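You operate a simulated robot arm through the tools that you are given. There is no shell and no other tool. Be economical: measure what you need, move in short steps, check, and stop when the job is done.

The job below is to be done with a simulated robot arm. You get a single attempt, and the scene is never put back.

JOB
Put the grey long tray on the back of the checking bench away on the top of the pour table. Take the white ring casting and put it on the sand in sand tray five. Put the grey mould cap on the back of the checking bench away on the top of the high shelf of the mould bench. Take the middle yellow rail casting and put it on top of the brown small tile carton. Take the thin green rail casting and leave it on the grey plate in the end sand tray. Take the pink number block marked "65" from the sand in sand tray five and put it on the fourth shelf from the bottom of the wall rack. Put the thin yellow rail casting on the sand in sand tray six away on the brick rest of the checking bench. Open the teal bench drawer. Do these in any order. Set down upright: middle yellow rail casting, thin green rail casting, pink number block, thin yellow rail casting.

Only the result counts: the job must be done as asked and must still hold three seconds after the hand-in. Knocking over, shifting, dropping, spilling or breaking anything else fails it. A push-on lid holds only when it is set on centred and level and pressed home; a screw cap is set on level and turned clockwise until tight.

ROBOT AND FRAMES
A 7-joint arm with a two-finger parallel gripper on a trunk, on a base that drives. Base frame: it is fixed to the floor where the robot stands at the start and does not move with it; the origin is under the middle of the robot, x ahead of it, y to its left, z up. Lengths are in cm, angles in degrees, forces in N, time in s.
Its first joint turns from -166.0 to 166.0 degrees. Places, roughly: brick rest of the checking bench [50, 50, 80]; fourth shelf of the wall rack [-630, -160, 130]; grey long tray (15x9x5 cm) [100, 0, 80]; grey mould cap (8x8x5 cm) [90, 40, 80]; grey plate in the end sand tray (16x16 cm) [-280, -68, 72]; middle yellow rail casting (4x6x7 cm) [50, 60, 90]; pink number block [-350, 125, 75]; sand in sand tray five [-350, 140, 70]; small tile carton [25, 250, 75]; teal bench drawer [-450, 660, 60]; thin green rail casting (4x6x7 cm) [40, 50, 90]; thin yellow rail casting (4x6x7 cm) [-360, 230, 70]; top of the high shelf of the mould bench (15x58 cm [-642, 624, 130]; top of the pour table [-450, -110, 70]; white ring casting (5x5x4 cm) [70, 20, 80]. Payload 1.57 kg.
The TCP is the grasp point between the finger pads, 3 cm short of the fingertips. In the tool frame z runs along the fingers and y along their closing line. The gripper opens to 8 cm. The fingers are 1.7 cm wide and 1.2 cm thick; the gripper's body (4 by 8.2 cm) begins 8 cm behind the TCP.
Orientation is that of the tool frame in the base frame, as a unit quaternion [x, y, z, w]. With the fingers straight down and closing along the base's y, the tool's x points along the base's -x, its y along +y and its z along -z.

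CONTROLS
- The arm moves only by the tool send_rows. Its argument "targets" is a list that holds one entry, the list of rows, each a list of 7 numbers: the shift along the tool's x, y, z in units of 20 mm (1.0 is 20 mm), then the turn, a rotation vector about the tool's x, y, z in units of 8 degrees (1.0 is 8 degrees), then the finger opening in cm, from 0 to 8. In form: [[[tx, ty, tz, wx, wy, wz, claw], ...]]. A call has 1 to 8 rows; each row shifts and turns the commanded pose from where the row before left it, along the tool's axes as they then stand. A call with a number of a shift or a turn outside -1 to 1 is refused whole. A row lasts 0.2 s, in which the tool goes at most 5 cm and 8.6 degrees; a call with a longer step from one row to the next is refused whole, and so is a gripper value outside its range. Where a pose cannot be reached the arm comes as near as it can. A force on the tool above 40 N (or 10 N above the force at the start of the call, whichever is more), or a blocked arm, ends the call early, and 0.2 s more pass. Each finger travels about 15.3 cm/s and halts on what it meets, pressing with about 42 N; the grip force reading is that of the motor and also rises with nothing between the fingers. The clock runs only during rows and for 0.2 s after the last one: add rows that do not move to give the fingers time. The reply holds the time, the measured pose of the TCP, the force on the tool along the base axes, the opening and the grip force, in the units named above and with some noise, with the torque about the TCP (base axes, N m) and any sound that the robot's microphone picked up, and new pictures: "views" is both (left out), scene, wrist or none.
- Cameras (640 x 400 px; columns grow to the right, rows downward): "scene" is now at [-1.65, 21.92, 137.3]; the picture's right is [0.33, -0.94, 0.00], its down [-0.50, -0.17, -0.85] and it looks along [0.80, 0.28, -0.53] (base axes); focal length 250 px, centre (320, 200). "wrist" rides on the gripper at [7.2, -0.7, -12.2] in the tool frame; the picture's right is [0.09, 1.00, 0.00], its down [-0.84, 0.08, -0.54] and it looks along [-0.54, 0.05, 0.84] (tool axes); focal length 238 px, centre (320, 200). There is no depth. A picture from a camera that has moved, and an enlarged one, comes with that camera's place and axes in the base frame and with its lens.
- drive_base(legs): drives the robot by 1 to 6 legs, each [ahead, left, turn to the left] in cm, cm and degrees, along the robot's own axes; the way and the turn of a leg run together, so that a leg with both is an arc; at most 150 cm and 180 degrees a leg. The arm and the cameras ride along, it lands a little off, and it stops where it bumps. It gives what a move gives, and a new picture of the scene camera.
- pan_tilt(pan, tilt): turns the head with the scene camera to pan (to the left, within 143 degrees either way) and tilt (down, from -29 to 69), counted from straight ahead of the robot. It gives what a move gives, and a new picture of the scene camera.
- zoom(camera, box): a new picture of the part [left, top, right, bottom] of that camera's present view, enlarged. It takes no simulated time.
- sign_off(): hands the job in; it is judged then, once.

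Work in short steps. Places have to be worked out from the pictures, the camera data and where the tool is seen: move nearer, look again, correct. Check each grasp and each placing, and mend what went wrong. You have 217 turns and 260 pictures in all, those below and enlarged ones among them. Open the gripper and draw the arm clear of the work before you hand the job in, unless the task says otherwise; then end with one line.

The tools are called as name(argument=value, ...) on one line, values as JSON. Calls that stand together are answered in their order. send_rows: Moves the arm, as the interface text tells. Its arguments: {"type":"object","properties":{"targets":{"type":"array","items":{"type":"array","items":{"type":"array","items":{"type":"number"}}}},"views":{"type":"string","enum":["both","scene","wrist","none"]}},"required":["targets"]} The other tools are called the same way: drive_base (legs) drives the base; pan_tilt (pan, tilt) turns the head that bears the scene camera; zoom (camera, box) takes an enlarged picture of a part of a camera's view; sign_off () hands the job in.

At the start:

```text
clock: 0.0
tcp_pos: [35.91, 32.5, 110.98]
orientation: [0.0, 1.0, 0.0, 0.0]
force: [0.0, 0.3, 0.0]
ft_torque: [0.03, -0.01, 0.0]
grip_width: 8.0
grasp_force: 0.1
robot x, y, heading: [0.3, -0.11, -0.3]
head pan, tilt: [19.2, 32.0]
```

scene: 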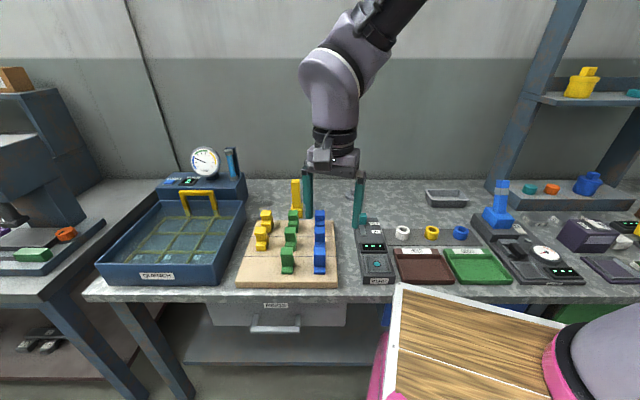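
wrist: 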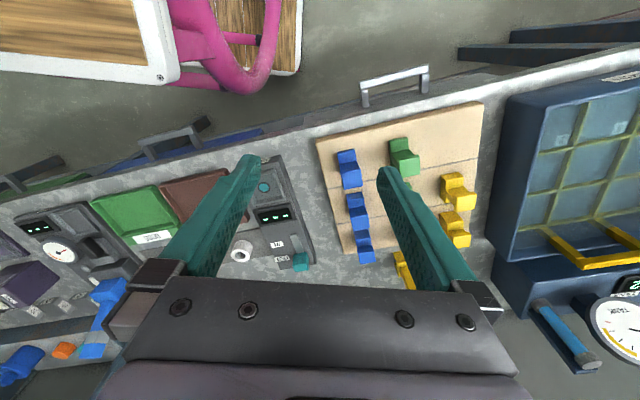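

I'll start with an enlarged look at the castings and the bench back.

zoom(camera="scene", box=[220, 160, 400, 300])

zoom(camera="scene", box=[340, 160, 640, 300])

zoom(camera="wrist", box=[300, 80, 500, 300])

```text
2.86 times, centred on (310, 230) of scene
camera zoom: at [-1.65, 21.92, 137.3], right [0.33, -0.94, 0.0], down [-0.5, -0.17, -0.85], along [0.8, 0.28, -0.53], focal length 715 px, centre (349, 114)
```

zoom: 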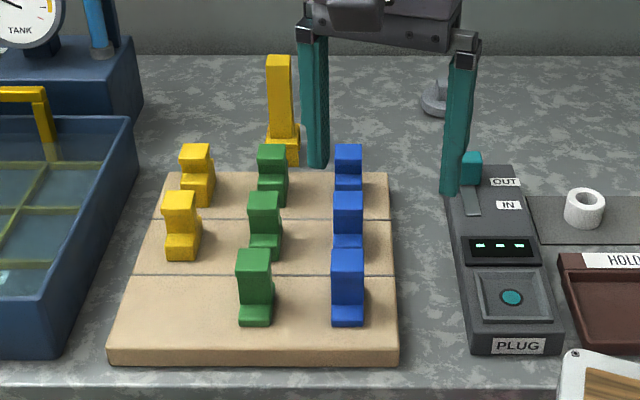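

```text
2.13 times, centred on (490, 230) of scene
camera zoom: at [-1.65, 21.92, 137.3], right [0.33, -0.94, 0.0], down [-0.5, -0.17, -0.85], along [0.8, 0.28, -0.53], focal length 534 px, centre (-43, 136)
```

zoom: 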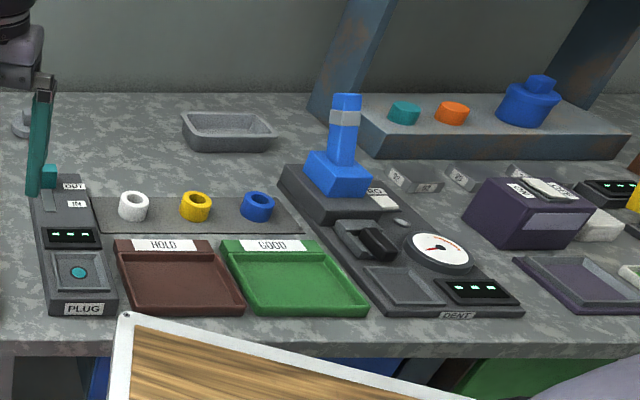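

```text
1.82 times, centred on (400, 190) of wrist
camera zoom: at [28.78, 31.76, 123.2], right [-0.09, 1.0, 0.0], down [0.84, 0.08, 0.54], along [0.54, 0.05, -0.84], focal length 433 px, centre (174, 218)
```

zoom: 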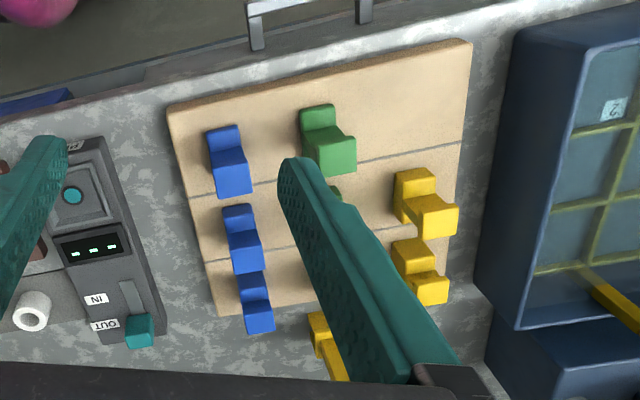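

Rows front to back look like thin, middle and thick foot; I take the front row as thin, the middle row as middle. Next I look around to learn the floor plan, starting with the wooden and pink thing to the right.

pan_tilt(pan=-25, tilt=45)

pan_tilt(pan=100, tilt=25)

pan_tilt(pan=143, tilt=15)

pan_tilt(pan=-143, tilt=15)

```text
clock: 1.1
tcp_pos: [36.03, 32.47, 110.84]
orientation: [0.0, 1.0, 0.0, 0.0]
force: [0.5, -0.6, -0.4]
ft_torque: [-0.01, -0.02, -0.02]
grip_width: 7.99
grasp_force: 0.0
robot x, y, heading: [0.2, 0.09, 0.0]
head pan, tilt: [-25.0, 45.0]
camera scene: at [-2.74, 15.55, 135.35], right [-0.42, -0.91, 0.0], down [-0.64, 0.3, -0.71], along [0.64, -0.3, -0.71], focal length 250 px, centre (320, 200)
```

scene: 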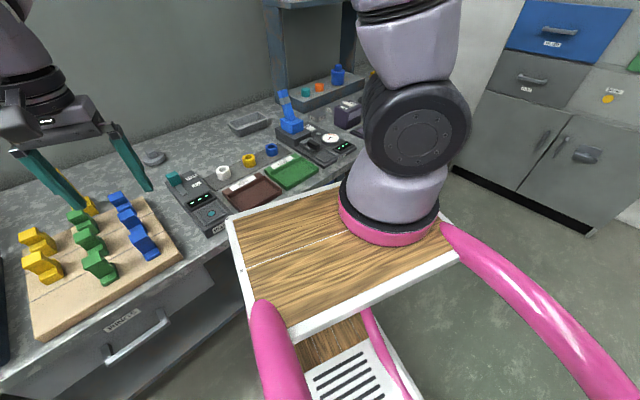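

```text
clock: 3.2
tcp_pos: [35.82, 32.6, 110.79]
orientation: [0.0, 1.0, 0.0, 0.0]
force: [0.4, 0.5, 0.2]
ft_torque: [0.02, -0.02, -0.02]
grip_width: 8.01
grasp_force: 0.0
robot x, y, heading: [-0.16, -0.21, 0.2]
head pan, tilt: [100.0, 25.0]
camera scene: at [-11.71, 28.06, 138.4], right [0.98, 0.17, 0.0], down [0.07, -0.42, -0.91], along [-0.16, 0.89, -0.42], focal length 250 px, centre (320, 200)
```

scene: 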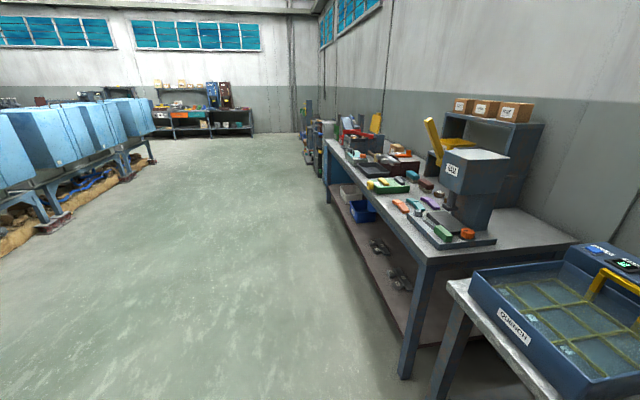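

```text
clock: 4.3
tcp_pos: [35.95, 32.43, 110.9]
orientation: [-0.001, 1.0, 0.0, 0.0]
force: [-0.5, 0.8, 0.3]
ft_torque: [-0.02, -0.01, 0.01]
grip_width: 8.0
grasp_force: 0.1
robot x, y, heading: [0.01, 0.12, 0.0]
head pan, tilt: [143.0, 15.0]
camera scene: at [-17.57, 24.61, 140.03], right [0.6, 0.8, 0.0], down [0.21, -0.16, -0.97], along [-0.77, 0.58, -0.26], focal length 250 px, centre (320, 200)
```

scene: 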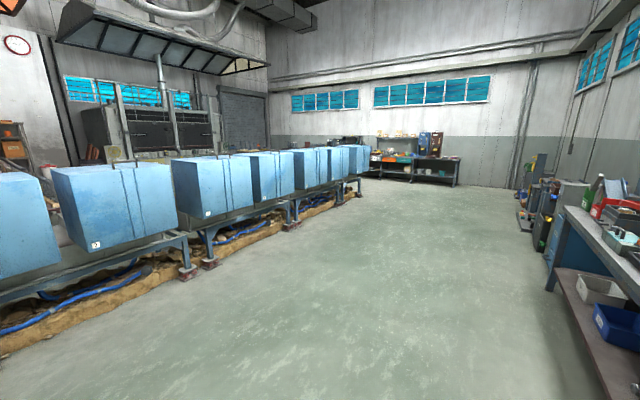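

```text
clock: 8.2
tcp_pos: [35.92, 32.54, 111.01]
orientation: [0.0, 1.0, 0.0, 0.0]
force: [0.6, -0.2, 0.4]
ft_torque: [0.0, -0.01, 0.01]
grip_width: 7.98
grasp_force: 0.0
robot x, y, heading: [0.02, -0.36, 0.0]
head pan, tilt: [-143.0, 15.0]
camera scene: at [-17.57, 13.36, 140.03], right [-0.6, 0.8, 0.0], down [0.21, 0.16, -0.97], along [-0.77, -0.58, -0.26], focal length 250 px, centre (320, 200)
```

scene: 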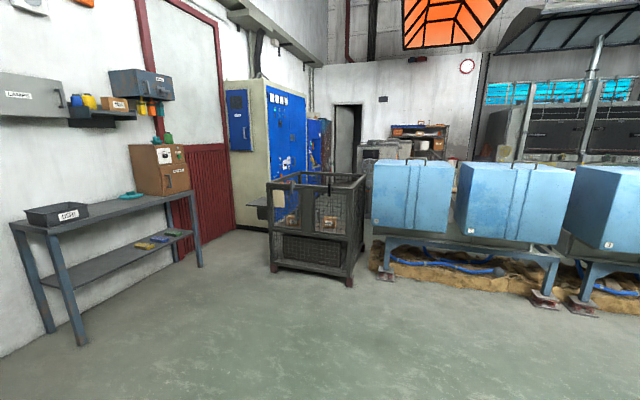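

The blue boxes line is the row of sand trays; the wooden deck carries the arm. I start with the middle yellow casting: turn the tool about 19° to match the board and move over it, head back on the bench.

send_rows(targets=[[[-1, 1, 0, 0, 0, -0.81, 7], [-1, 1, 0, 0, 0, -0.81, 7], [-1, 1, 0, 0, 0, -0.8, 7], [-1, 1, 0, 0, 0, 0, 7], [-1, 1, 0.5, 0, 0, 0, 7], [-1, 1, 0.5, 0, 0, 0, 7], [0, 1, 0.5, 0, 0, 0, 7], [0, 1, 0.5, 0, 0, 0, 7]]], views="wrist")

pan_tilt(pan=25, tilt=40)

```text
clock: 10.0
tcp_pos: [43.86, 50.32, 106.93]
orientation: [-0.168, 0.986, 0.0, 0.0]
force: [0.9, -0.4, 0.7]
ft_torque: [0.0, 0.01, 0.01]
grip_width: 6.97
grasp_force: 0.0
robot x, y, heading: [-0.11, -0.02, -0.0]
head pan, tilt: [-143.0, 15.0]
camera wrist: at [37.43, 47.27, 119.16], right [-0.42, 0.91, 0.0], down [0.76, 0.35, 0.54], along [0.49, 0.23, -0.84], focal length 238 px, centre (320, 200)
```

wrist: 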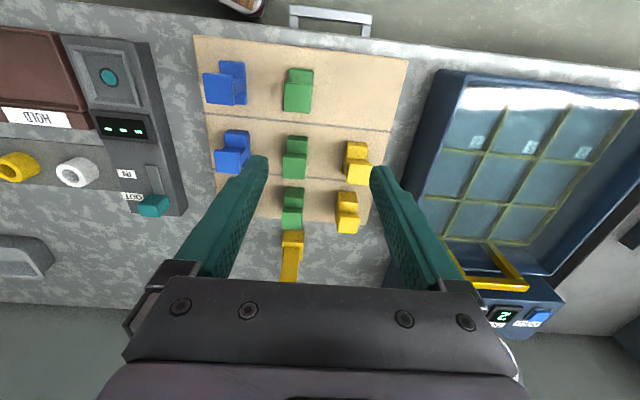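

```text
clock: 12.5
tcp_pos: [43.94, 50.45, 106.78]
orientation: [-0.168, 0.986, 0.0, 0.0]
force: [-0.7, -0.8, 0.3]
ft_torque: [-0.02, 0.0, 0.02]
grip_width: 7.0
grasp_force: 0.1
robot x, y, heading: [-0.01, 0.27, 0.2]
head pan, tilt: [25.0, 40.0]
camera scene: at [-2.41, 22.58, 136.07], right [0.42, -0.91, 0.0], down [-0.58, -0.27, -0.77], along [0.69, 0.32, -0.64], focal length 250 px, centre (320, 200)
```

scene: 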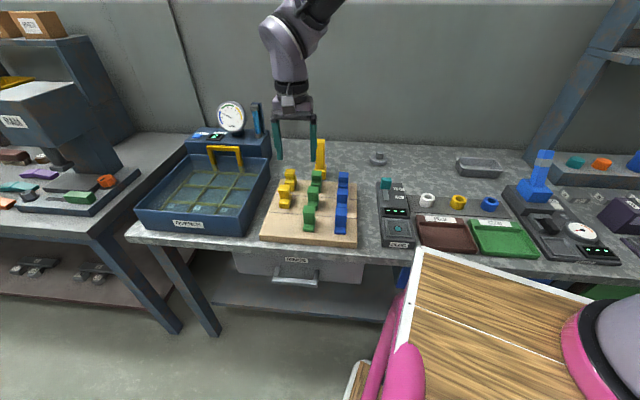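

I enlarge the wrist view to see the shape of the castings.

zoom(camera="wrist", box=[190, 30, 410, 240])

zoom(camera="scene", box=[255, 130, 375, 250])

```text
1.90 times, centred on (300, 135) of wrist
camera zoom: at [37.39, 47.28, 119.15], right [-0.42, 0.91, 0.0], down [0.76, 0.35, 0.54], along [0.49, 0.23, -0.84], focal length 454 px, centre (358, 324)
```

zoom: 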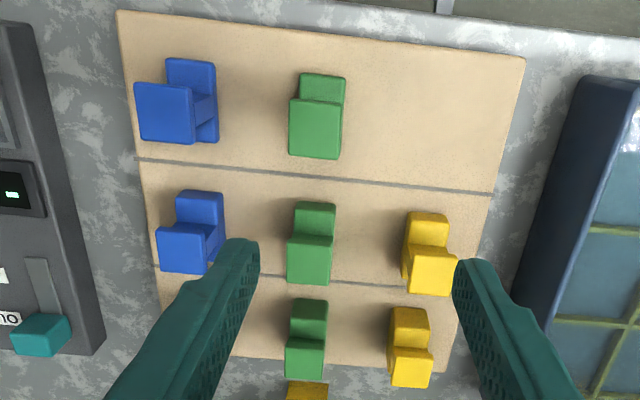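

```text
3.33 times, centred on (315, 190) of scene
camera zoom: at [-2.41, 22.58, 136.07], right [0.42, -0.91, 0.0], down [-0.58, -0.27, -0.77], along [0.69, 0.32, -0.64], focal length 834 px, centre (337, 233)
```

zoom: 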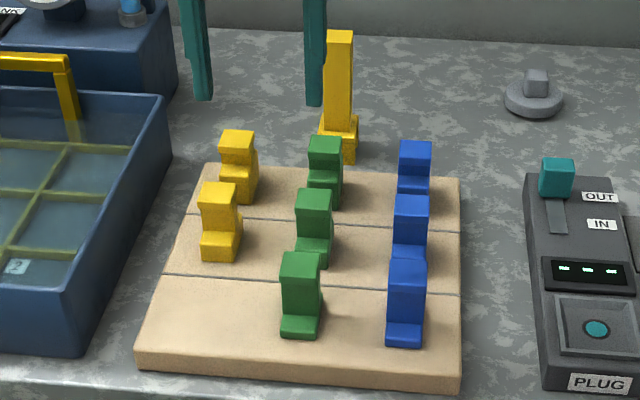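

The head of the middle yellow casting comes out at about (48.3, 58.2), top z≈90. I move above it and look.

send_rows(targets=[[[-0.84, 0.74, 0.8, 0, 0, 0, 7], [-0.84, 0.74, 0.8, 0, 0, 0, 7], [-0.84, 0.74, 0.8, 0, 0, 0, 7], [-0.84, 0.74, 0.8, 0, 0, 0, 7], [0, 0, 0.9, 0, 0, 0, 7], [0, 0, 0.9, 0, 0, 0, 7], [0, 0, 0.9, 0, 0, 0, 7]]], views="both")

```text
clock: 14.1
tcp_pos: [47.86, 58.12, 94.99]
orientation: [-0.167, 0.986, 0.0, 0.0]
force: [1.1, -1.4, 0.1]
ft_torque: [0.01, 0.01, 0.0]
grip_width: 6.98
grasp_force: 0.0
robot x, y, heading: [0.01, -0.23, 0.1]
head pan, tilt: [25.0, 40.0]
camera scene: at [-2.42, 22.57, 136.07], right [0.42, -0.91, 0.0], down [-0.58, -0.27, -0.77], along [0.69, 0.32, -0.64], focal length 250 px, centre (320, 200)
camera wrist: at [41.37, 55.11, 107.28], right [-0.42, 0.91, 0.0], down [0.76, 0.35, 0.54], along [0.49, 0.23, -0.84], focal length 238 px, centre (320, 200)
```

scene: 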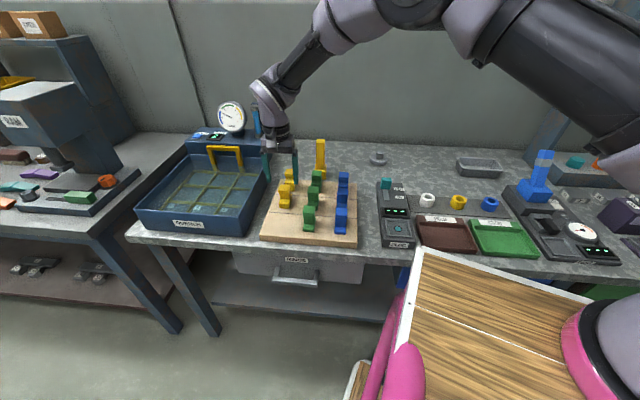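
wrist: 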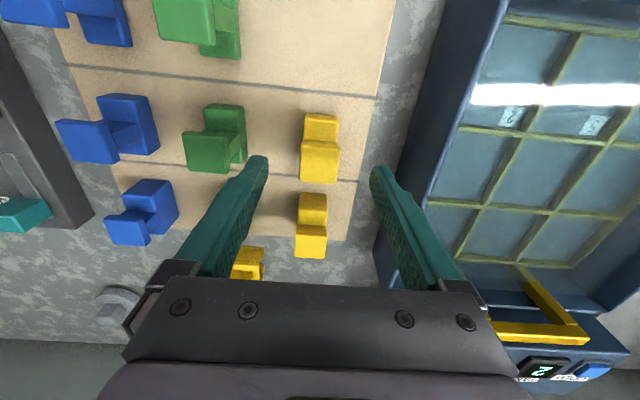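

Lined up within half a centimetre; I go down to z≈87 and close.

send_rows(targets=[[[-0.2, 0.1, 1, 0, 0, 0, 7], [0, 0, 1, 0, 0, 0, 7], [0, 0, 1, 0, 0, 0, 7], [0, 0, 1, 0, 0, 0, 7], [0, 0, 0, 0, 0, 0, 4], [0, 0, 0, 0, 0, 0, 2], [0, 0, 0, 0, 0, 0, 2], [0, 0, 0, 0, 0, 0, 2]]], views="wrist")

```text
clock: 15.9
tcp_pos: [48.22, 58.6, 87.03]
orientation: [-0.168, 0.986, 0.0, 0.0]
force: [0.4, 1.6, 0.7]
ft_torque: [0.01, -0.02, 0.0]
grip_width: 3.17
grasp_force: 40.7
robot x, y, heading: [0.22, -0.4, -0.1]
head pan, tilt: [25.0, 40.0]
camera wrist: at [41.76, 55.54, 99.36], right [-0.42, 0.91, 0.0], down [0.76, 0.35, 0.54], along [0.49, 0.23, -0.84], focal length 238 px, centre (320, 200)
```

wrist: 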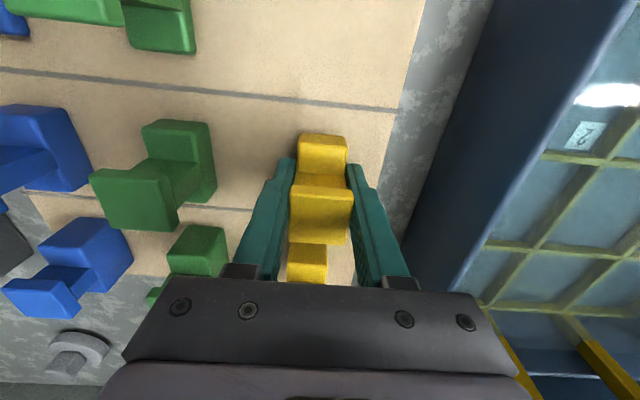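

The casting is held (3.2 cm wide). I lift it and draw the arm in over the floor before driving left along the benches.

send_rows(targets=[[[0, 0, -1, 0, 0, 0, 2], [0, 0, -1, 0, 0, 0, 2], [0, 0, -1, 0, 0, 0, 2], [0, 0, -1, 0, 0, 0, 2], [0, 0, -1, 0, 0, 0, 2], [0, 0, -1, 0, 0, 0, 2], [0.6, -0.5, -1, 0, 0, 0, 2], [1, -0.6, -1, 0, 0, 0, 2]]], views="none")

send_rows(targets=[[[1, -0.6, -0.5, 0, 0, 0, 2], [1, -0.6, -0.5, 0, 0, 0, 2], [1, -0.6, -0.5, 0, 0, 0, 2], [1, -0.6, 0, 0, 0, 0, 2], [1, -0.6, 0, 0, 0, 0, 2], [1, -0.6, 0, 0, 0, 0, 2], [1, -0.6, 0, 0, 0, 0, 2], [1, -0.6, 0, 0, 0, 0, 2]]], views="wrist")

pan_tilt(pan=65, tilt=25)

```text
clock: 17.7
tcp_pos: [45.62, 55.65, 103.23]
orientation: [-0.168, 0.986, 0.0, 0.0]
force: [-0.5, 0.2, -2.5]
ft_torque: [-0.05, 0.02, -0.01]
grip_width: 3.19
grasp_force: 40.8
robot x, y, heading: [-0.0, -0.3, -0.1]
head pan, tilt: [25.0, 40.0]
```

```text
clock: 19.5
tcp_pos: [33.77, 41.42, 106.0]
orientation: [-0.168, 0.986, 0.0, 0.0]
force: [-0.1, -0.4, -2.1]
ft_torque: [-0.02, 0.04, 0.0]
grip_width: 3.18
grasp_force: 40.4
robot x, y, heading: [-0.17, 0.14, -0.1]
head pan, tilt: [25.0, 40.0]
camera wrist: at [27.19, 38.24, 118.35], right [-0.42, 0.91, 0.0], down [0.76, 0.35, 0.54], along [0.49, 0.23, -0.84], focal length 238 px, centre (320, 200)
```

wrist: 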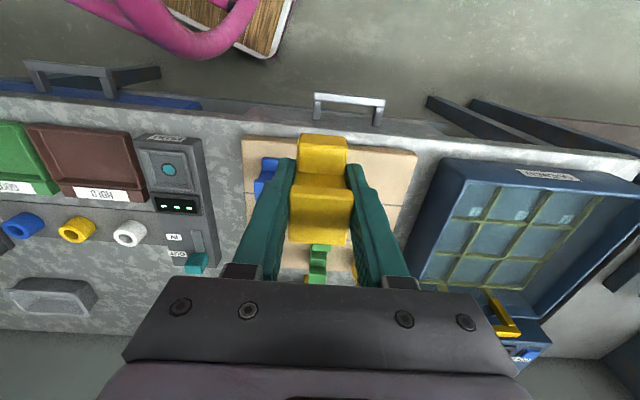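

```text
clock: 20.6
tcp_pos: [33.72, 41.35, 106.0]
orientation: [-0.168, 0.986, 0.0, 0.0]
force: [-0.5, 0.4, -1.8]
ft_torque: [0.02, 0.02, 0.0]
grip_width: 3.18
grasp_force: 39.6
robot x, y, heading: [0.19, 0.1, -0.0]
head pan, tilt: [65.0, 25.0]
camera scene: at [-6.21, 27.33, 138.4], right [0.91, -0.42, 0.0], down [-0.18, -0.38, -0.91], along [0.38, 0.82, -0.42], focal length 250 px, centre (320, 200)
```

scene: 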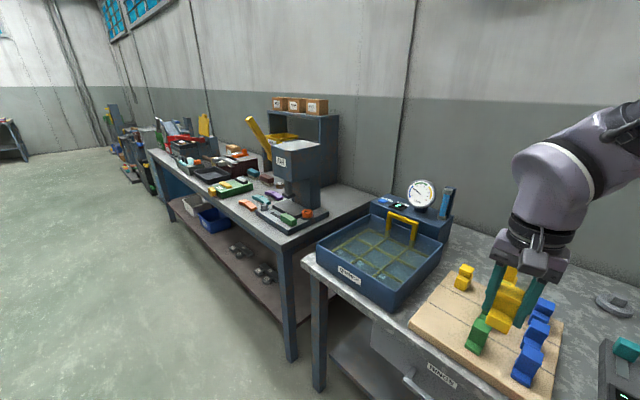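

Enlarging the region where the small tile carton should stand.

zoom(camera="scene", box=[140, 90, 340, 240])

```text
2.67 times, centred on (240, 165) of scene
camera zoom: at [-6.21, 27.33, 138.4], right [0.91, -0.42, 0.0], down [-0.18, -0.38, -0.91], along [0.38, 0.82, -0.42], focal length 667 px, centre (533, 293)
```

zoom: 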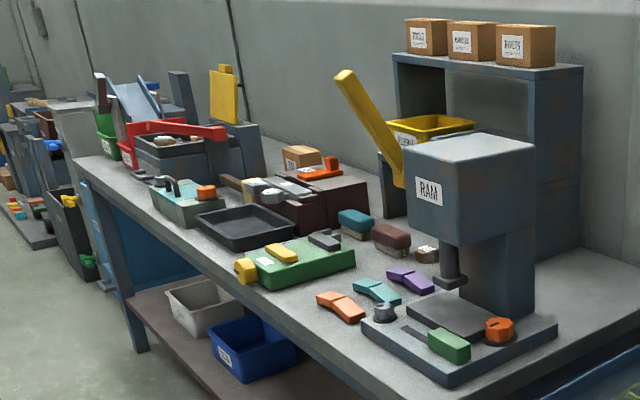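

The brown carton behind the dark box is at roughly (16, 268). The room is turned about 19° to the base frame; I turn to it and drive left along the benches.

drive_base(legs=[[0, 0, 19.3], [0, 120, 0], [0, 115, 0]])

pan_tilt(pan=5, tilt=35)

```text
clock: 33.2
tcp_pos: [-64.58, 271.43, 106.08]
orientation: [-0.35, 0.937, 0.0, 0.0]
force: [0.0, -0.1, -1.3]
ft_torque: [-0.01, 0.01, 0.03]
grip_width: 3.16
grasp_force: 40.2
robot x, y, heading: [-81.03, 220.11, 21.5]
head pan, tilt: [65.0, 25.0]
camera scene: at [-96.56, 243.69, 138.4], right [1.0, -0.06, 0.0], down [-0.03, -0.42, -0.91], along [0.05, 0.9, -0.42], focal length 250 px, centre (320, 200)
```

scene: 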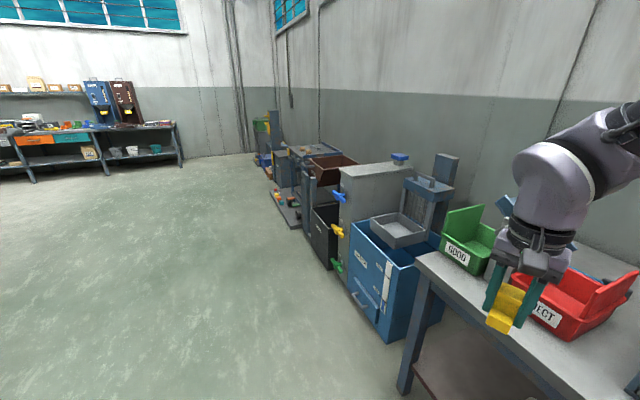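

```text
clock: 34.5
tcp_pos: [-64.53, 271.47, 106.08]
orientation: [-0.35, 0.937, -0.001, 0.001]
force: [0.3, 1.0, -1.8]
ft_torque: [0.0, 0.02, -0.01]
grip_width: 3.19
grasp_force: 40.5
robot x, y, heading: [-80.69, 220.44, 21.5]
head pan, tilt: [5.0, 35.0]
camera scene: at [-89.24, 238.43, 136.83], right [0.45, -0.89, 0.0], down [-0.51, -0.26, -0.82], along [0.73, 0.37, -0.57], focal length 250 px, centre (320, 200)
```

scene: 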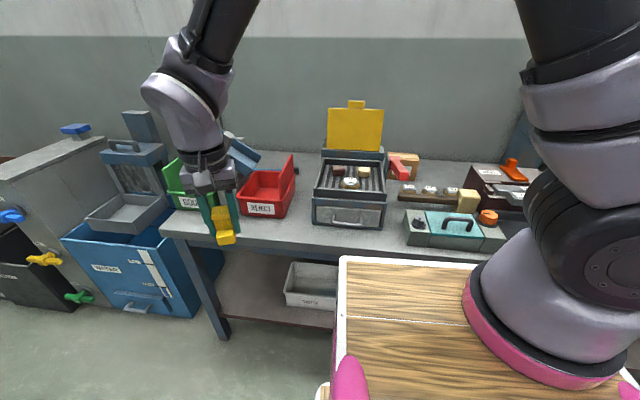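

I zoom on the brown box at the back of this bench.

zoom(camera="scene", box=[300, 90, 540, 260])

```text
2.35 times, centred on (420, 175) of scene
camera zoom: at [-89.24, 238.43, 136.83], right [0.45, -0.89, 0.0], down [-0.51, -0.26, -0.82], along [0.73, 0.37, -0.57], focal length 589 px, centre (85, 259)
```

zoom: 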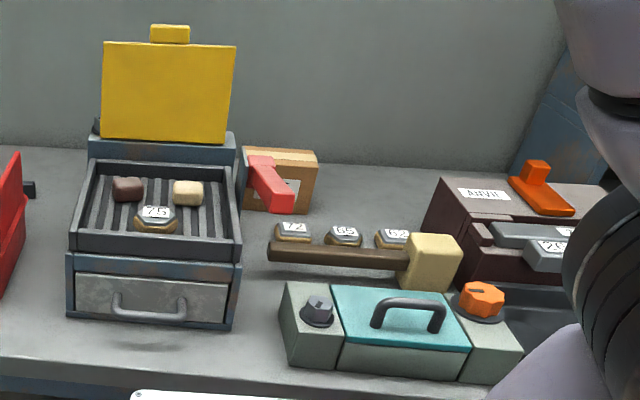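

The carton's top is about z=90, p (into the bench) ≈95–102. I drive ahead 14 cm and square up, then raise the arm.

drive_base(legs=[[14, 0, -2.2]])

send_rows(targets=[[[0, 0, -1, 0, 0, 0.8, 2], [0, 0, -1, 0, 0, 0.8, 2], [0, 0, -1, 0, 0, 0.8, 2], [0, 0, -1, 0, 0, 0, 2], [0, 0, -1, 0, 0, 0, 2], [0, 0, -1, 0, 0, 0, 2], [0, 0, -1, 0, 0, 0, 2]]], views="none")

```text
clock: 35.9
tcp_pos: [-48.98, 275.75, 106.12]
orientation: [-0.332, 0.943, 0.0, 0.001]
force: [-0.1, 0.0, -1.7]
ft_torque: [-0.02, 0.04, 0.03]
grip_width: 3.19
grasp_force: 40.2
robot x, y, heading: [-67.18, 225.56, 19.3]
head pan, tilt: [5.0, 35.0]
camera scene: at [-74.9, 243.82, 136.83], right [0.41, -0.91, 0.0], down [-0.52, -0.24, -0.82], along [0.75, 0.34, -0.57], focal length 250 px, centre (320, 200)
```

scene: 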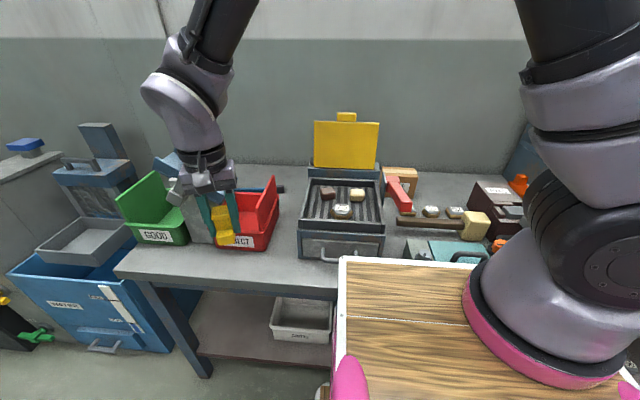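

```text
clock: 37.5
tcp_pos: [-48.99, 275.72, 120.0]
orientation: [-0.169, 0.986, 0.0, 0.001]
force: [-0.2, 0.1, -2.1]
ft_torque: [-0.02, 0.01, -0.01]
grip_width: 3.18
grasp_force: 40.1
robot x, y, heading: [-67.46, 225.3, 19.5]
head pan, tilt: [5.0, 35.0]
```

I move the casting over the bench toward the carton, high above everything.

send_rows(targets=[[[-1, -1, 0, 0, 0, 0, 2], [-1, -1, 0, 0, 0, 0, 2], [-1, -1, 0, 0, 0, 0, 2], [-1, -1, 0, 0, 0, 0, 2], [-1, -1, 0, 0, 0, 0, 2], [-1, -1, 0, 0, 0, 0, 2], [-1, -1, 0, 0, 0, 0, 2], [-1, -1, 0, 0, 0, 0, 2]]], views="none")

send_rows(targets=[[[-1, -1, 0, 0, 0, 0, 2], [-1, -1, 0, 0, 0, 0, 2], [-1, -1, 0, 0, 0, 0, 2], [-1, -1, 0, 0, 0, 0, 2], [-1, -1, 0, 0, 0, 0, 2], [-1, -1, 0, 0, 0, 0, 2], [-1, -1, 0, 0, 0, 0, 2], [-1, -1, 0, 0, 0, 0, 2]]], views="none")

send_rows(targets=[[[-1, -1, 0, 0, 0, 0, 2], [-1, -1, 0, 0, 0, 0, 2], [-1, -1, 0, 0, 0, 0, 2], [-1, -1, 0, 0, 0, 0, 2], [-1, -1, 0, 0, 0, 0, 2], [-1, -0.9, 0, 0, 0, 0, 2]]], views="both")

```text
clock: 39.2
tcp_pos: [-28.53, 266.02, 120.19]
orientation: [-0.169, 0.986, 0.0, 0.0]
force: [-1.3, 0.0, -1.9]
ft_torque: [-0.06, -0.04, -0.04]
grip_width: 3.18
grasp_force: 40.1
robot x, y, heading: [-66.87, 225.37, 19.5]
head pan, tilt: [5.0, 35.0]
```

```text
clock: 41.0
tcp_pos: [-8.13, 256.2, 119.88]
orientation: [-0.17, 0.985, 0.0, 0.0]
force: [-1.0, -0.3, -2.3]
ft_torque: [0.0, 0.01, -0.02]
grip_width: 3.19
grasp_force: 40.5
robot x, y, heading: [-66.85, 225.77, 19.3]
head pan, tilt: [5.0, 35.0]
```

```text
clock: 42.5
tcp_pos: [7.15, 249.24, 120.2]
orientation: [-0.169, 0.986, -0.001, 0.0]
force: [0.3, 1.1, -1.1]
ft_torque: [-0.05, -0.02, -0.01]
grip_width: 3.17
grasp_force: 39.8
robot x, y, heading: [-67.03, 225.78, 19.5]
head pan, tilt: [5.0, 35.0]
camera scene: at [-74.93, 243.82, 136.83], right [0.41, -0.91, 0.0], down [-0.52, -0.24, -0.82], along [0.75, 0.34, -0.57], focal length 250 px, centre (320, 200)
camera wrist: at [0.65, 246.21, 132.52], right [-0.42, 0.91, 0.0], down [0.76, 0.35, 0.54], along [0.49, 0.23, -0.84], focal length 238 px, centre (320, 200)
```

scene: 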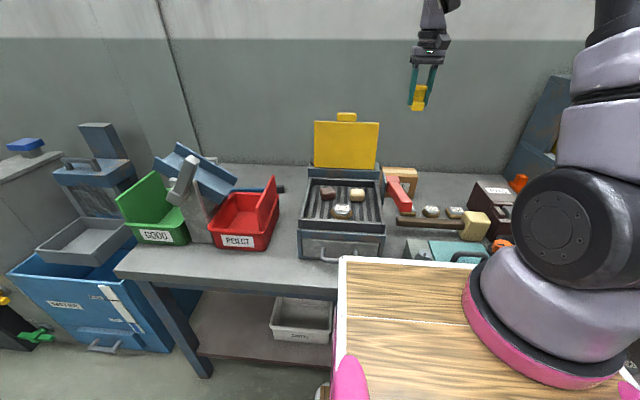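
wrist: 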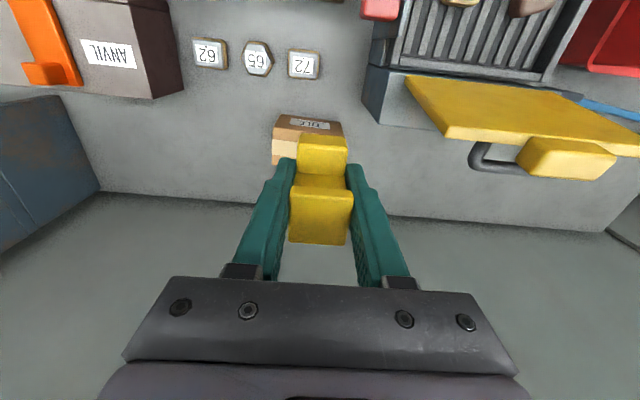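

zoom(camera="wrist", box=[240, 90, 400, 260])

zoom(camera="scene", box=[370, 60, 490, 250])

```text
2.35 times, centred on (320, 175) of wrist
camera zoom: at [0.65, 246.21, 132.52], right [-0.42, 0.91, 0.0], down [0.76, 0.35, 0.54], along [0.49, 0.23, -0.84], focal length 561 px, centre (320, 259)
```

zoom: 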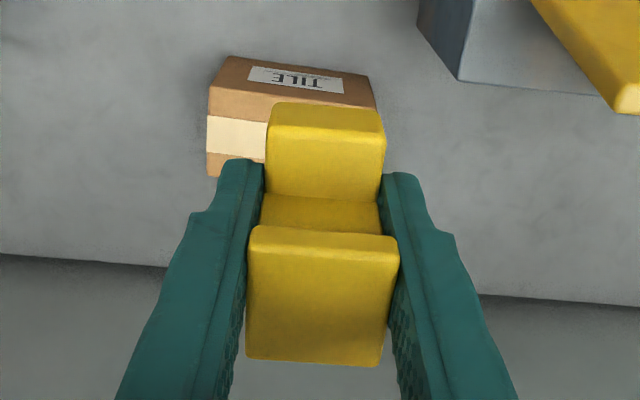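

```text
2.11 times, centred on (430, 155) of scene
camera zoom: at [-74.93, 243.82, 136.83], right [0.41, -0.91, 0.0], down [-0.52, -0.24, -0.82], along [0.75, 0.34, -0.57], focal length 527 px, centre (88, 295)
```

zoom: 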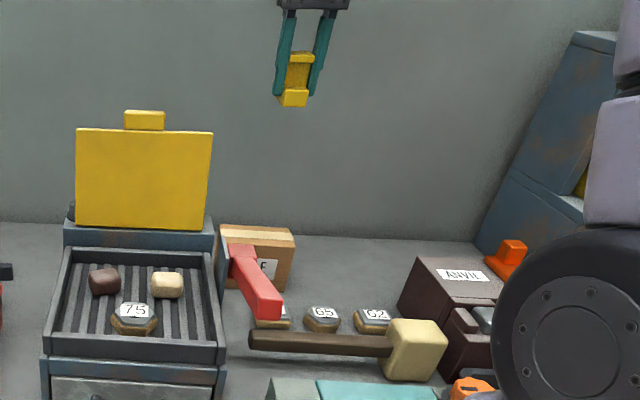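

Carton top: p≈96.5–103, q centre≈231.4, z≈89.5. I move over it and come down part way.

send_rows(targets=[[[-0.92, -0.13, 0, 0, 0, 0, 2], [-0.92, -0.13, 0, 0, 0, 0, 2], [-0.92, -0.13, 0, 0, 0, 0, 2], [-0.92, -0.13, 0, 0, 0, 0, 2], [-0.92, -0.13, 0, 0, 0, 0, 2], [-0.92, -0.13, 0, 0, 0, 0, 2]]], views="none")

send_rows(targets=[[[0, 0, 1, 0, 0, 0, 2], [0, 0, 1, 0, 0, 0, 2], [0, 0, 1, 0, 0, 0, 2], [0, 0, 1, 0, 0, 0, 2], [0, 0, 1, 0, 0, 0, 2], [0, 0, 1, 0, 0, 0, 2], [0, 0, 1, 0, 0, 0, 2], [0, 0, 1, 0, 0, 0, 2]]], views="both")

zoom(camera="scene", box=[360, 130, 460, 210])

```text
clock: 43.9
tcp_pos: [18.14, 251.2, 120.03]
orientation: [-0.169, 0.986, 0.0, 0.0]
force: [-0.6, 0.3, -1.4]
ft_torque: [-0.02, -0.01, -0.01]
grip_width: 3.17
grasp_force: 41.1
robot x, y, heading: [-66.94, 225.32, 19.7]
head pan, tilt: [5.0, 35.0]
```

```text
clock: 45.6
tcp_pos: [18.06, 251.64, 104.02]
orientation: [-0.17, 0.985, 0.0, 0.0]
force: [-0.7, -0.1, -1.5]
ft_torque: [-0.01, -0.01, 0.01]
grip_width: 3.18
grasp_force: 40.0
robot x, y, heading: [-66.8, 225.18, 19.4]
head pan, tilt: [5.0, 35.0]
camera scene: at [-74.91, 243.8, 136.83], right [0.41, -0.91, 0.0], down [-0.52, -0.24, -0.82], along [0.75, 0.34, -0.57], focal length 250 px, centre (320, 200)
camera wrist: at [11.54, 248.44, 116.34], right [-0.42, 0.91, 0.0], down [0.76, 0.35, 0.54], along [0.49, 0.23, -0.84], focal length 238 px, centre (320, 200)
```

scene: 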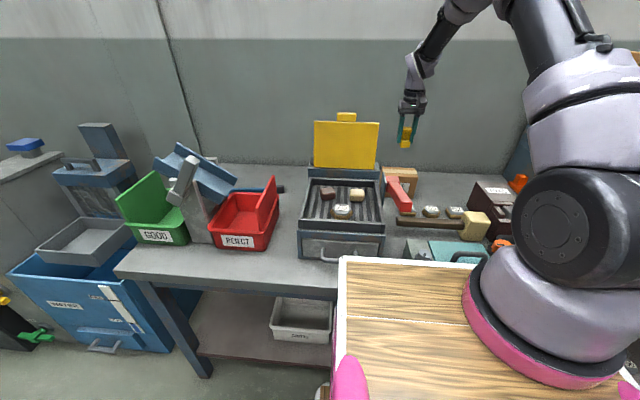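
wrist: 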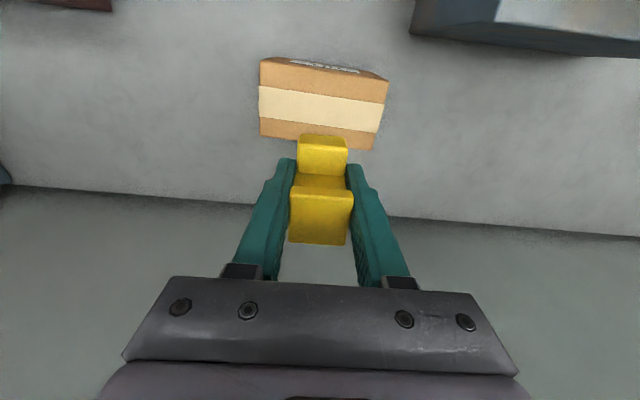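

```text
5.00 times, centred on (410, 170) of scene
camera zoom: at [-74.91, 243.8, 136.83], right [0.41, -0.91, 0.0], down [-0.52, -0.24, -0.82], along [0.75, 0.34, -0.57], focal length 1251 px, centre (-130, 350)
```

zoom: 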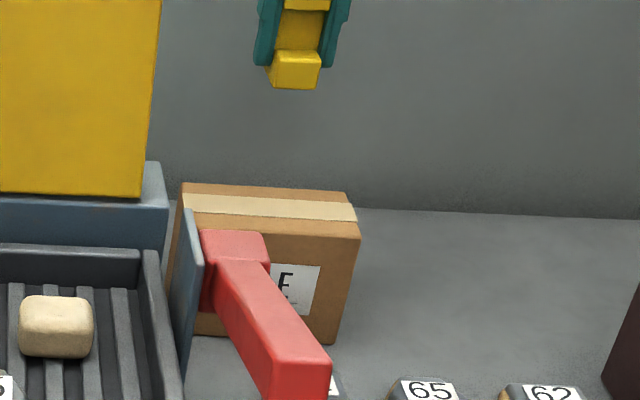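

Carton top centre now measured at p≈98.4, q≈231.5, z≈90.3. I shift back 1.2 cm and lower carefully.

send_rows(targets=[[[0.3, 0, 1, 0, 0, 0, 2], [0.3, 0, 1, 0, 0, 0, 2], [0, 0, 1, 0, 0, 0, 2], [0, 0, 1, 0, 0, 0, 2], [0, 0, 0.3, 0, 0, 0, 2], [0, 0, 0, 0, 0, 0, 2]]], views="wrist")

zoom(camera="scene", box=[360, 130, 460, 210])

```text
clock: 47.0
tcp_pos: [16.89, 250.79, 95.61]
orientation: [-0.17, 0.986, 0.0, 0.0]
force: [-0.3, 0.0, -1.2]
ft_torque: [0.01, 0.02, 0.02]
grip_width: 3.19
grasp_force: 40.1
robot x, y, heading: [-67.16, 225.56, 19.5]
head pan, tilt: [5.0, 35.0]
camera wrist: at [10.37, 247.73, 107.94], right [-0.42, 0.91, 0.0], down [0.76, 0.35, 0.54], along [0.49, 0.23, -0.84], focal length 238 px, centre (320, 200)
```

wrist: 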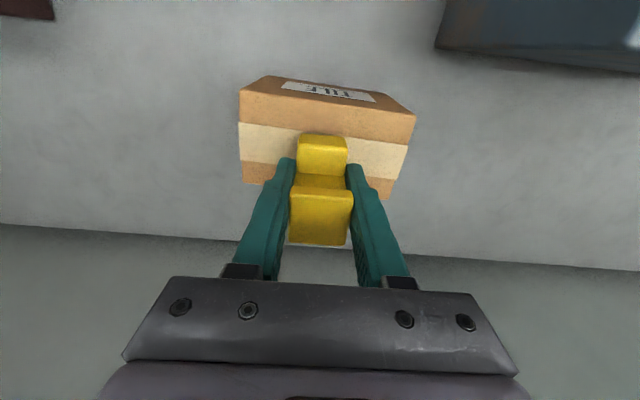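

```text
5.00 times, centred on (410, 170) of scene
camera zoom: at [-74.9, 243.81, 136.83], right [0.41, -0.91, 0.0], down [-0.52, -0.24, -0.82], along [0.75, 0.34, -0.57], focal length 1251 px, centre (-130, 350)
```

zoom: 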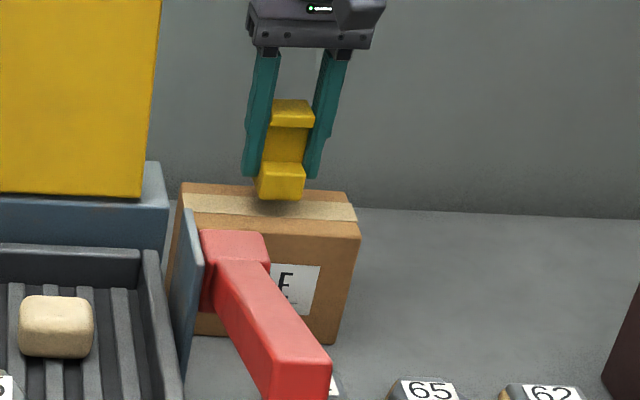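

Just above the carton; I lower in small steps until the force shows contact.

send_rows(targets=[[[0, 0, 0.25, 0, 0, 0, 2], [0, 0, 0.15, 0, 0, 0, 2], [0, 0, 0.1, 0, 0, 0, 2], [0, 0, 0.1, 0, 0, 0, 2]]], views="none")

zoom(camera="scene", box=[380, 140, 440, 190])

```text
clock: 48.0
tcp_pos: [16.99, 250.98, 94.27]
orientation: [-0.17, 0.985, 0.0, 0.001]
force: [-0.2, -0.3, -1.6]
ft_torque: [-0.01, 0.01, 0.0]
grip_width: 3.17
grasp_force: 40.2
robot x, y, heading: [-66.82, 225.81, 19.1]
head pan, tilt: [5.0, 35.0]
```

```text
8.00 times, centred on (410, 165) of scene
camera zoom: at [-74.89, 243.81, 136.83], right [0.41, -0.91, 0.0], down [-0.52, -0.24, -0.82], along [0.75, 0.34, -0.57], focal length 2002 px, centre (-400, 480)
```

zoom: 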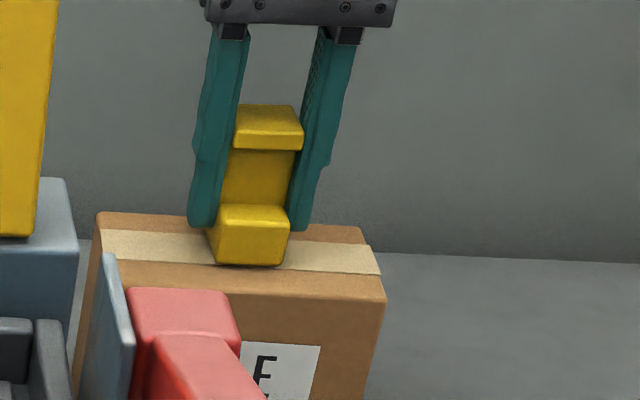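

send_rows(targets=[[[0, 0, 0.1, 0, 0, 0, 2], [0, 0, 0.1, 0, 0, 0, 2], [0, 0, 0.1, 0, 0, 0, 2]]], views="none")

zoom(camera="scene", box=[380, 140, 440, 190])

```text
clock: 48.9
tcp_pos: [16.92, 250.9, 93.92]
orientation: [-0.168, 0.986, 0.001, 0.004]
force: [1.3, -2.4, 29.4]
ft_torque: [-0.09, -0.31, -0.37]
grip_width: 3.21
grasp_force: 40.6
robot x, y, heading: [-67.0, 225.48, 19.4]
head pan, tilt: [5.0, 35.0]
```

```text
8.00 times, centred on (410, 165) of scene
camera zoom: at [-75.0, 243.77, 136.83], right [0.41, -0.91, 0.0], down [-0.52, -0.24, -0.82], along [0.75, 0.34, -0.57], focal length 2002 px, centre (-400, 480)
```

zoom: 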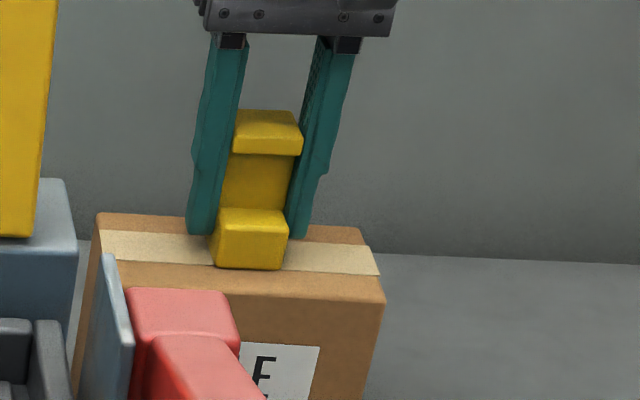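

Contact. I ease off a hair, open, and lift straight up.

send_rows(targets=[[[0, 0, -0.1, 0, 0, 0, 2], [0, 0, 0, 0, 0, 0, 4], [0, 0, 0, 0, 0, 0, 5.5], [0, 0, -0.5, 0, 0, 0, 5.5], [0, 0, -1, 0, 0, 0, 5.5], [0, 0, -1, 0, 0, 0, 5.5], [0, 0, -1, 0, 0, 0, 5.5], [0, 0, -1, 0, 0, 0, 5.5]]], views="wrist")

zoom(camera="scene", box=[370, 120, 450, 190])

```text
clock: 50.6
tcp_pos: [17.0, 251.01, 102.73]
orientation: [-0.169, 0.986, 0.0, 0.0]
force: [0.0, -0.1, 0.3]
ft_torque: [0.01, 0.0, 0.01]
grip_width: 5.5
grasp_force: 0.1
robot x, y, heading: [-67.47, 225.61, 19.3]
head pan, tilt: [5.0, 35.0]
camera wrist: at [10.53, 247.92, 115.07], right [-0.42, 0.91, 0.0], down [0.76, 0.35, 0.54], along [0.49, 0.23, -0.84], focal length 238 px, centre (320, 200)
```

wrist: 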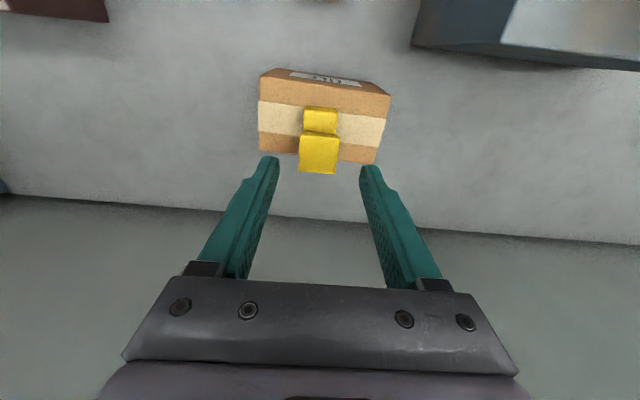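

```text
5.71 times, centred on (410, 155) of scene
camera zoom: at [-74.88, 243.81, 136.83], right [0.41, -0.91, 0.0], down [-0.52, -0.24, -0.82], along [0.75, 0.34, -0.57], focal length 1430 px, centre (-194, 457)
```

zoom: 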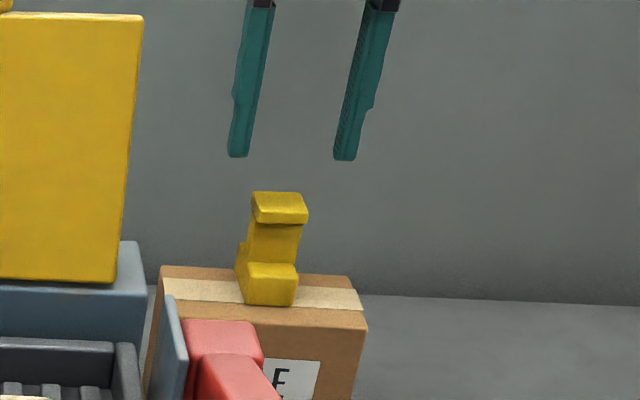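

The casting stands upright on the carton. I raise and draw the arm in, then drive back to the checking bench.

send_rows(targets=[[[0, 0, -1, 0, 0, 0, 7], [0, 0, -1, 0, 0, 0, 7], [0, 0, -1, 0, 0, 0, 7], [0, 0, -1, 0, 0, 0, 7], [0, 0, -1, 0, 0, 0, 7], [0, 0, -1, 0, 0, 0, 7], [1, 0, -1, 0, 0, 0, 7], [1, 0, -1, 0, 0, 0, 7]]], views="none")

send_rows(targets=[[[1, 0, 0, 0, 0, 0, 7], [1, 0, 0, 0, 0, 0, 7], [1, 0, 0, 0, 0, 0, 7], [1, 0, 0, 0, 0, 0, 7], [1, 0, 0, 0, 0, 0, 7], [1, 0, 0, 0, 0, 0, 7], [1, 0, 0, 0, 0, 0, 7], [1, 0, 0, 0, 0, 0, 7]]], views="none")

send_rows(targets=[[[1, 0, 0, 0, 0, 0, 7], [1, 0, 0, 0, 0, 0, 7], [1, 0, 0, 0, 0, 0, 7], [1, 0, 0, 0, 0, 0, 7], [1, 0, 0, 0, 0, 0, 7], [1, 0, 0, 0, 0, 0, 7], [1, 0, 0, 0, 0, 0, 7], [1, 0, 0, 0, 0, 0, 7]]], views="none")

drive_base(legs=[[-10, 0, 0], [0, -110, 0], [0, -107, 0]])

```text
clock: 52.5
tcp_pos: [13.18, 249.67, 118.99]
orientation: [-0.17, 0.985, 0.0, -0.002]
force: [0.6, -0.1, -0.4]
ft_torque: [-0.01, 0.04, -0.01]
grip_width: 6.99
grasp_force: 0.0
robot x, y, heading: [-67.01, 225.27, 19.1]
head pan, tilt: [5.0, 35.0]
```

```text
clock: 54.2
tcp_pos: [-1.92, 244.36, 118.82]
orientation: [-0.17, 0.985, 0.0, 0.0]
force: [-0.3, 0.4, -0.6]
ft_torque: [-0.02, 0.01, 0.01]
grip_width: 6.99
grasp_force: 0.0
robot x, y, heading: [-66.93, 225.6, 19.6]
head pan, tilt: [5.0, 35.0]
```

```text
clock: 56.0
tcp_pos: [-17.26, 238.88, 118.9]
orientation: [-0.169, 0.986, 0.0, -0.001]
force: [0.5, -1.0, -1.6]
ft_torque: [-0.03, 0.03, 0.0]
grip_width: 7.0
grasp_force: 0.0
robot x, y, heading: [-66.92, 225.62, 19.1]
head pan, tilt: [5.0, 35.0]
```

```text
clock: 67.6
tcp_pos: [38.17, 24.87, 119.01]
orientation: [-0.144, 0.99, 0.0, 0.0]
force: [0.9, 0.5, 1.5]
ft_torque: [-0.01, 0.02, 0.01]
grip_width: 6.97
grasp_force: 0.0
robot x, y, heading: [-12.64, 14.17, 16.3]
head pan, tilt: [5.0, 35.0]
camera scene: at [-19.15, 32.73, 136.83], right [0.37, -0.93, 0.0], down [-0.53, -0.21, -0.82], along [0.76, 0.3, -0.57], focal length 250 px, centre (320, 200)
```

scene: 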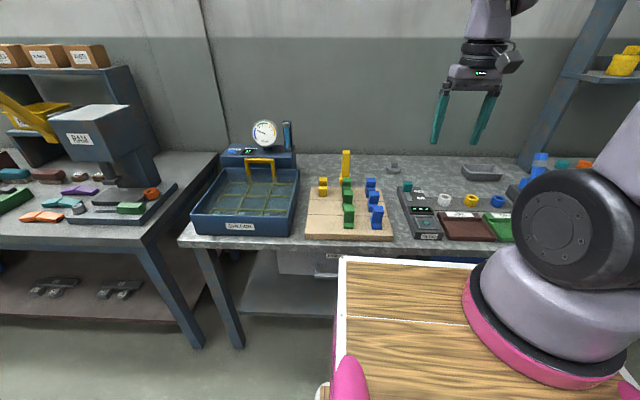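

Robot is back near the checking bench. Thin green's head is at about (42.8, 47.0); I move over it.

send_rows(targets=[[[-0.58, 0.96, 0.7, 0, 0, -0.34, 7], [-0.58, 0.96, 0.7, 0, 0, 0, 7], [-0.58, 0.96, 0.7, 0, 0, 0, 7], [-0.58, 0.96, 0.7, 0, 0, 0, 7], [-0.58, 0.96, 0.7, 0, 0, 0, 7], [-0.58, 0.96, 0.7, 0, 0, 0, 7], [-0.58, 0.96, 0.7, 0, 0, 0, 7], [-0.58, 0.96, 0.7, 0, 0, 0, 7]]], views="none")

send_rows(targets=[[[-0.58, 0.96, 0.8, 0, 0, 0, 7], [-0.58, 0.96, 0.8, 0, 0, 0, 7], [0, 0, 1, 0, 0, 0, 7], [0, 0, 1, 0, 0, 0, 7], [0, 0, 1, 0, 0, 0, 7], [0, 0, 1, 0, 0, 0, 7]]], views="wrist")

```text
clock: 69.4
tcp_pos: [42.19, 42.39, 107.78]
orientation: [-0.168, 0.986, 0.0, 0.0]
force: [1.2, -0.5, 0.3]
ft_torque: [0.01, -0.01, 0.03]
grip_width: 7.0
grasp_force: 0.0
robot x, y, heading: [-12.6, 14.19, 16.5]
head pan, tilt: [5.0, 35.0]
```

```text
clock: 70.8
tcp_pos: [42.77, 46.72, 96.32]
orientation: [-0.168, 0.986, 0.0, 0.0]
force: [-0.1, -0.1, -0.7]
ft_torque: [-0.01, 0.0, 0.0]
grip_width: 6.99
grasp_force: 0.0
robot x, y, heading: [-12.37, 14.22, 16.2]
head pan, tilt: [5.0, 35.0]
camera wrist: at [36.36, 43.62, 108.66], right [-0.42, 0.91, 0.0], down [0.76, 0.35, 0.54], along [0.49, 0.23, -0.84], focal length 238 px, centre (320, 200)
```

wrist: 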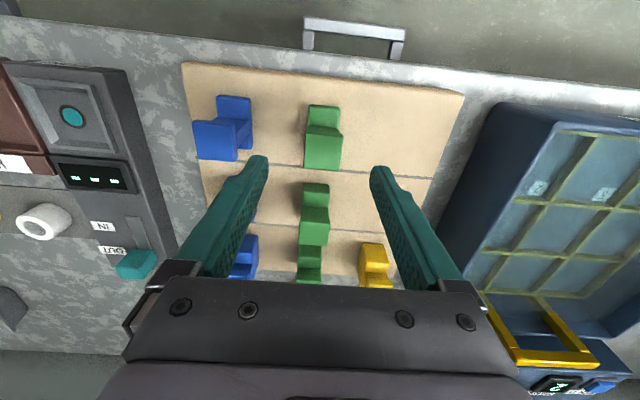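

Aligned. Down to z≈87 and grip.

send_rows(targets=[[[0, 0, 1, 0, 0, 0, 7], [0, 0, 1, 0, 0, 0, 7], [0, 0, 1, 0, 0, 0, 7], [0, 0, 1, 0, 0, 0, 7], [0, 0, 0.6, 0, 0, 0, 7], [0, 0, 0, 0, 0, 0, 3], [0, 0, 0, 0, 0, 0, 2], [0, 0, 0, 0, 0, 0, 2]]], views="wrist")

```text
clock: 72.6
tcp_pos: [42.88, 46.83, 87.36]
orientation: [-0.167, 0.986, 0.0, 0.0]
force: [0.2, 0.1, 0.6]
ft_torque: [0.03, -0.06, 0.01]
grip_width: 3.16
grasp_force: 40.2
robot x, y, heading: [-12.31, 13.93, 16.3]
head pan, tilt: [5.0, 35.0]
camera wrist: at [36.36, 43.69, 99.69], right [-0.42, 0.91, 0.0], down [0.76, 0.35, 0.54], along [0.49, 0.23, -0.84], focal length 238 px, centre (320, 200)
```

wrist: 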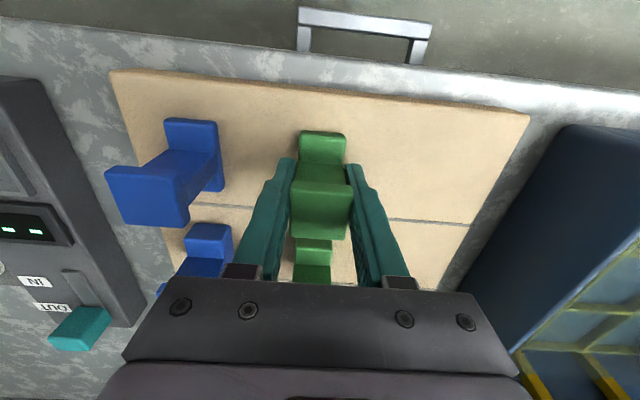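

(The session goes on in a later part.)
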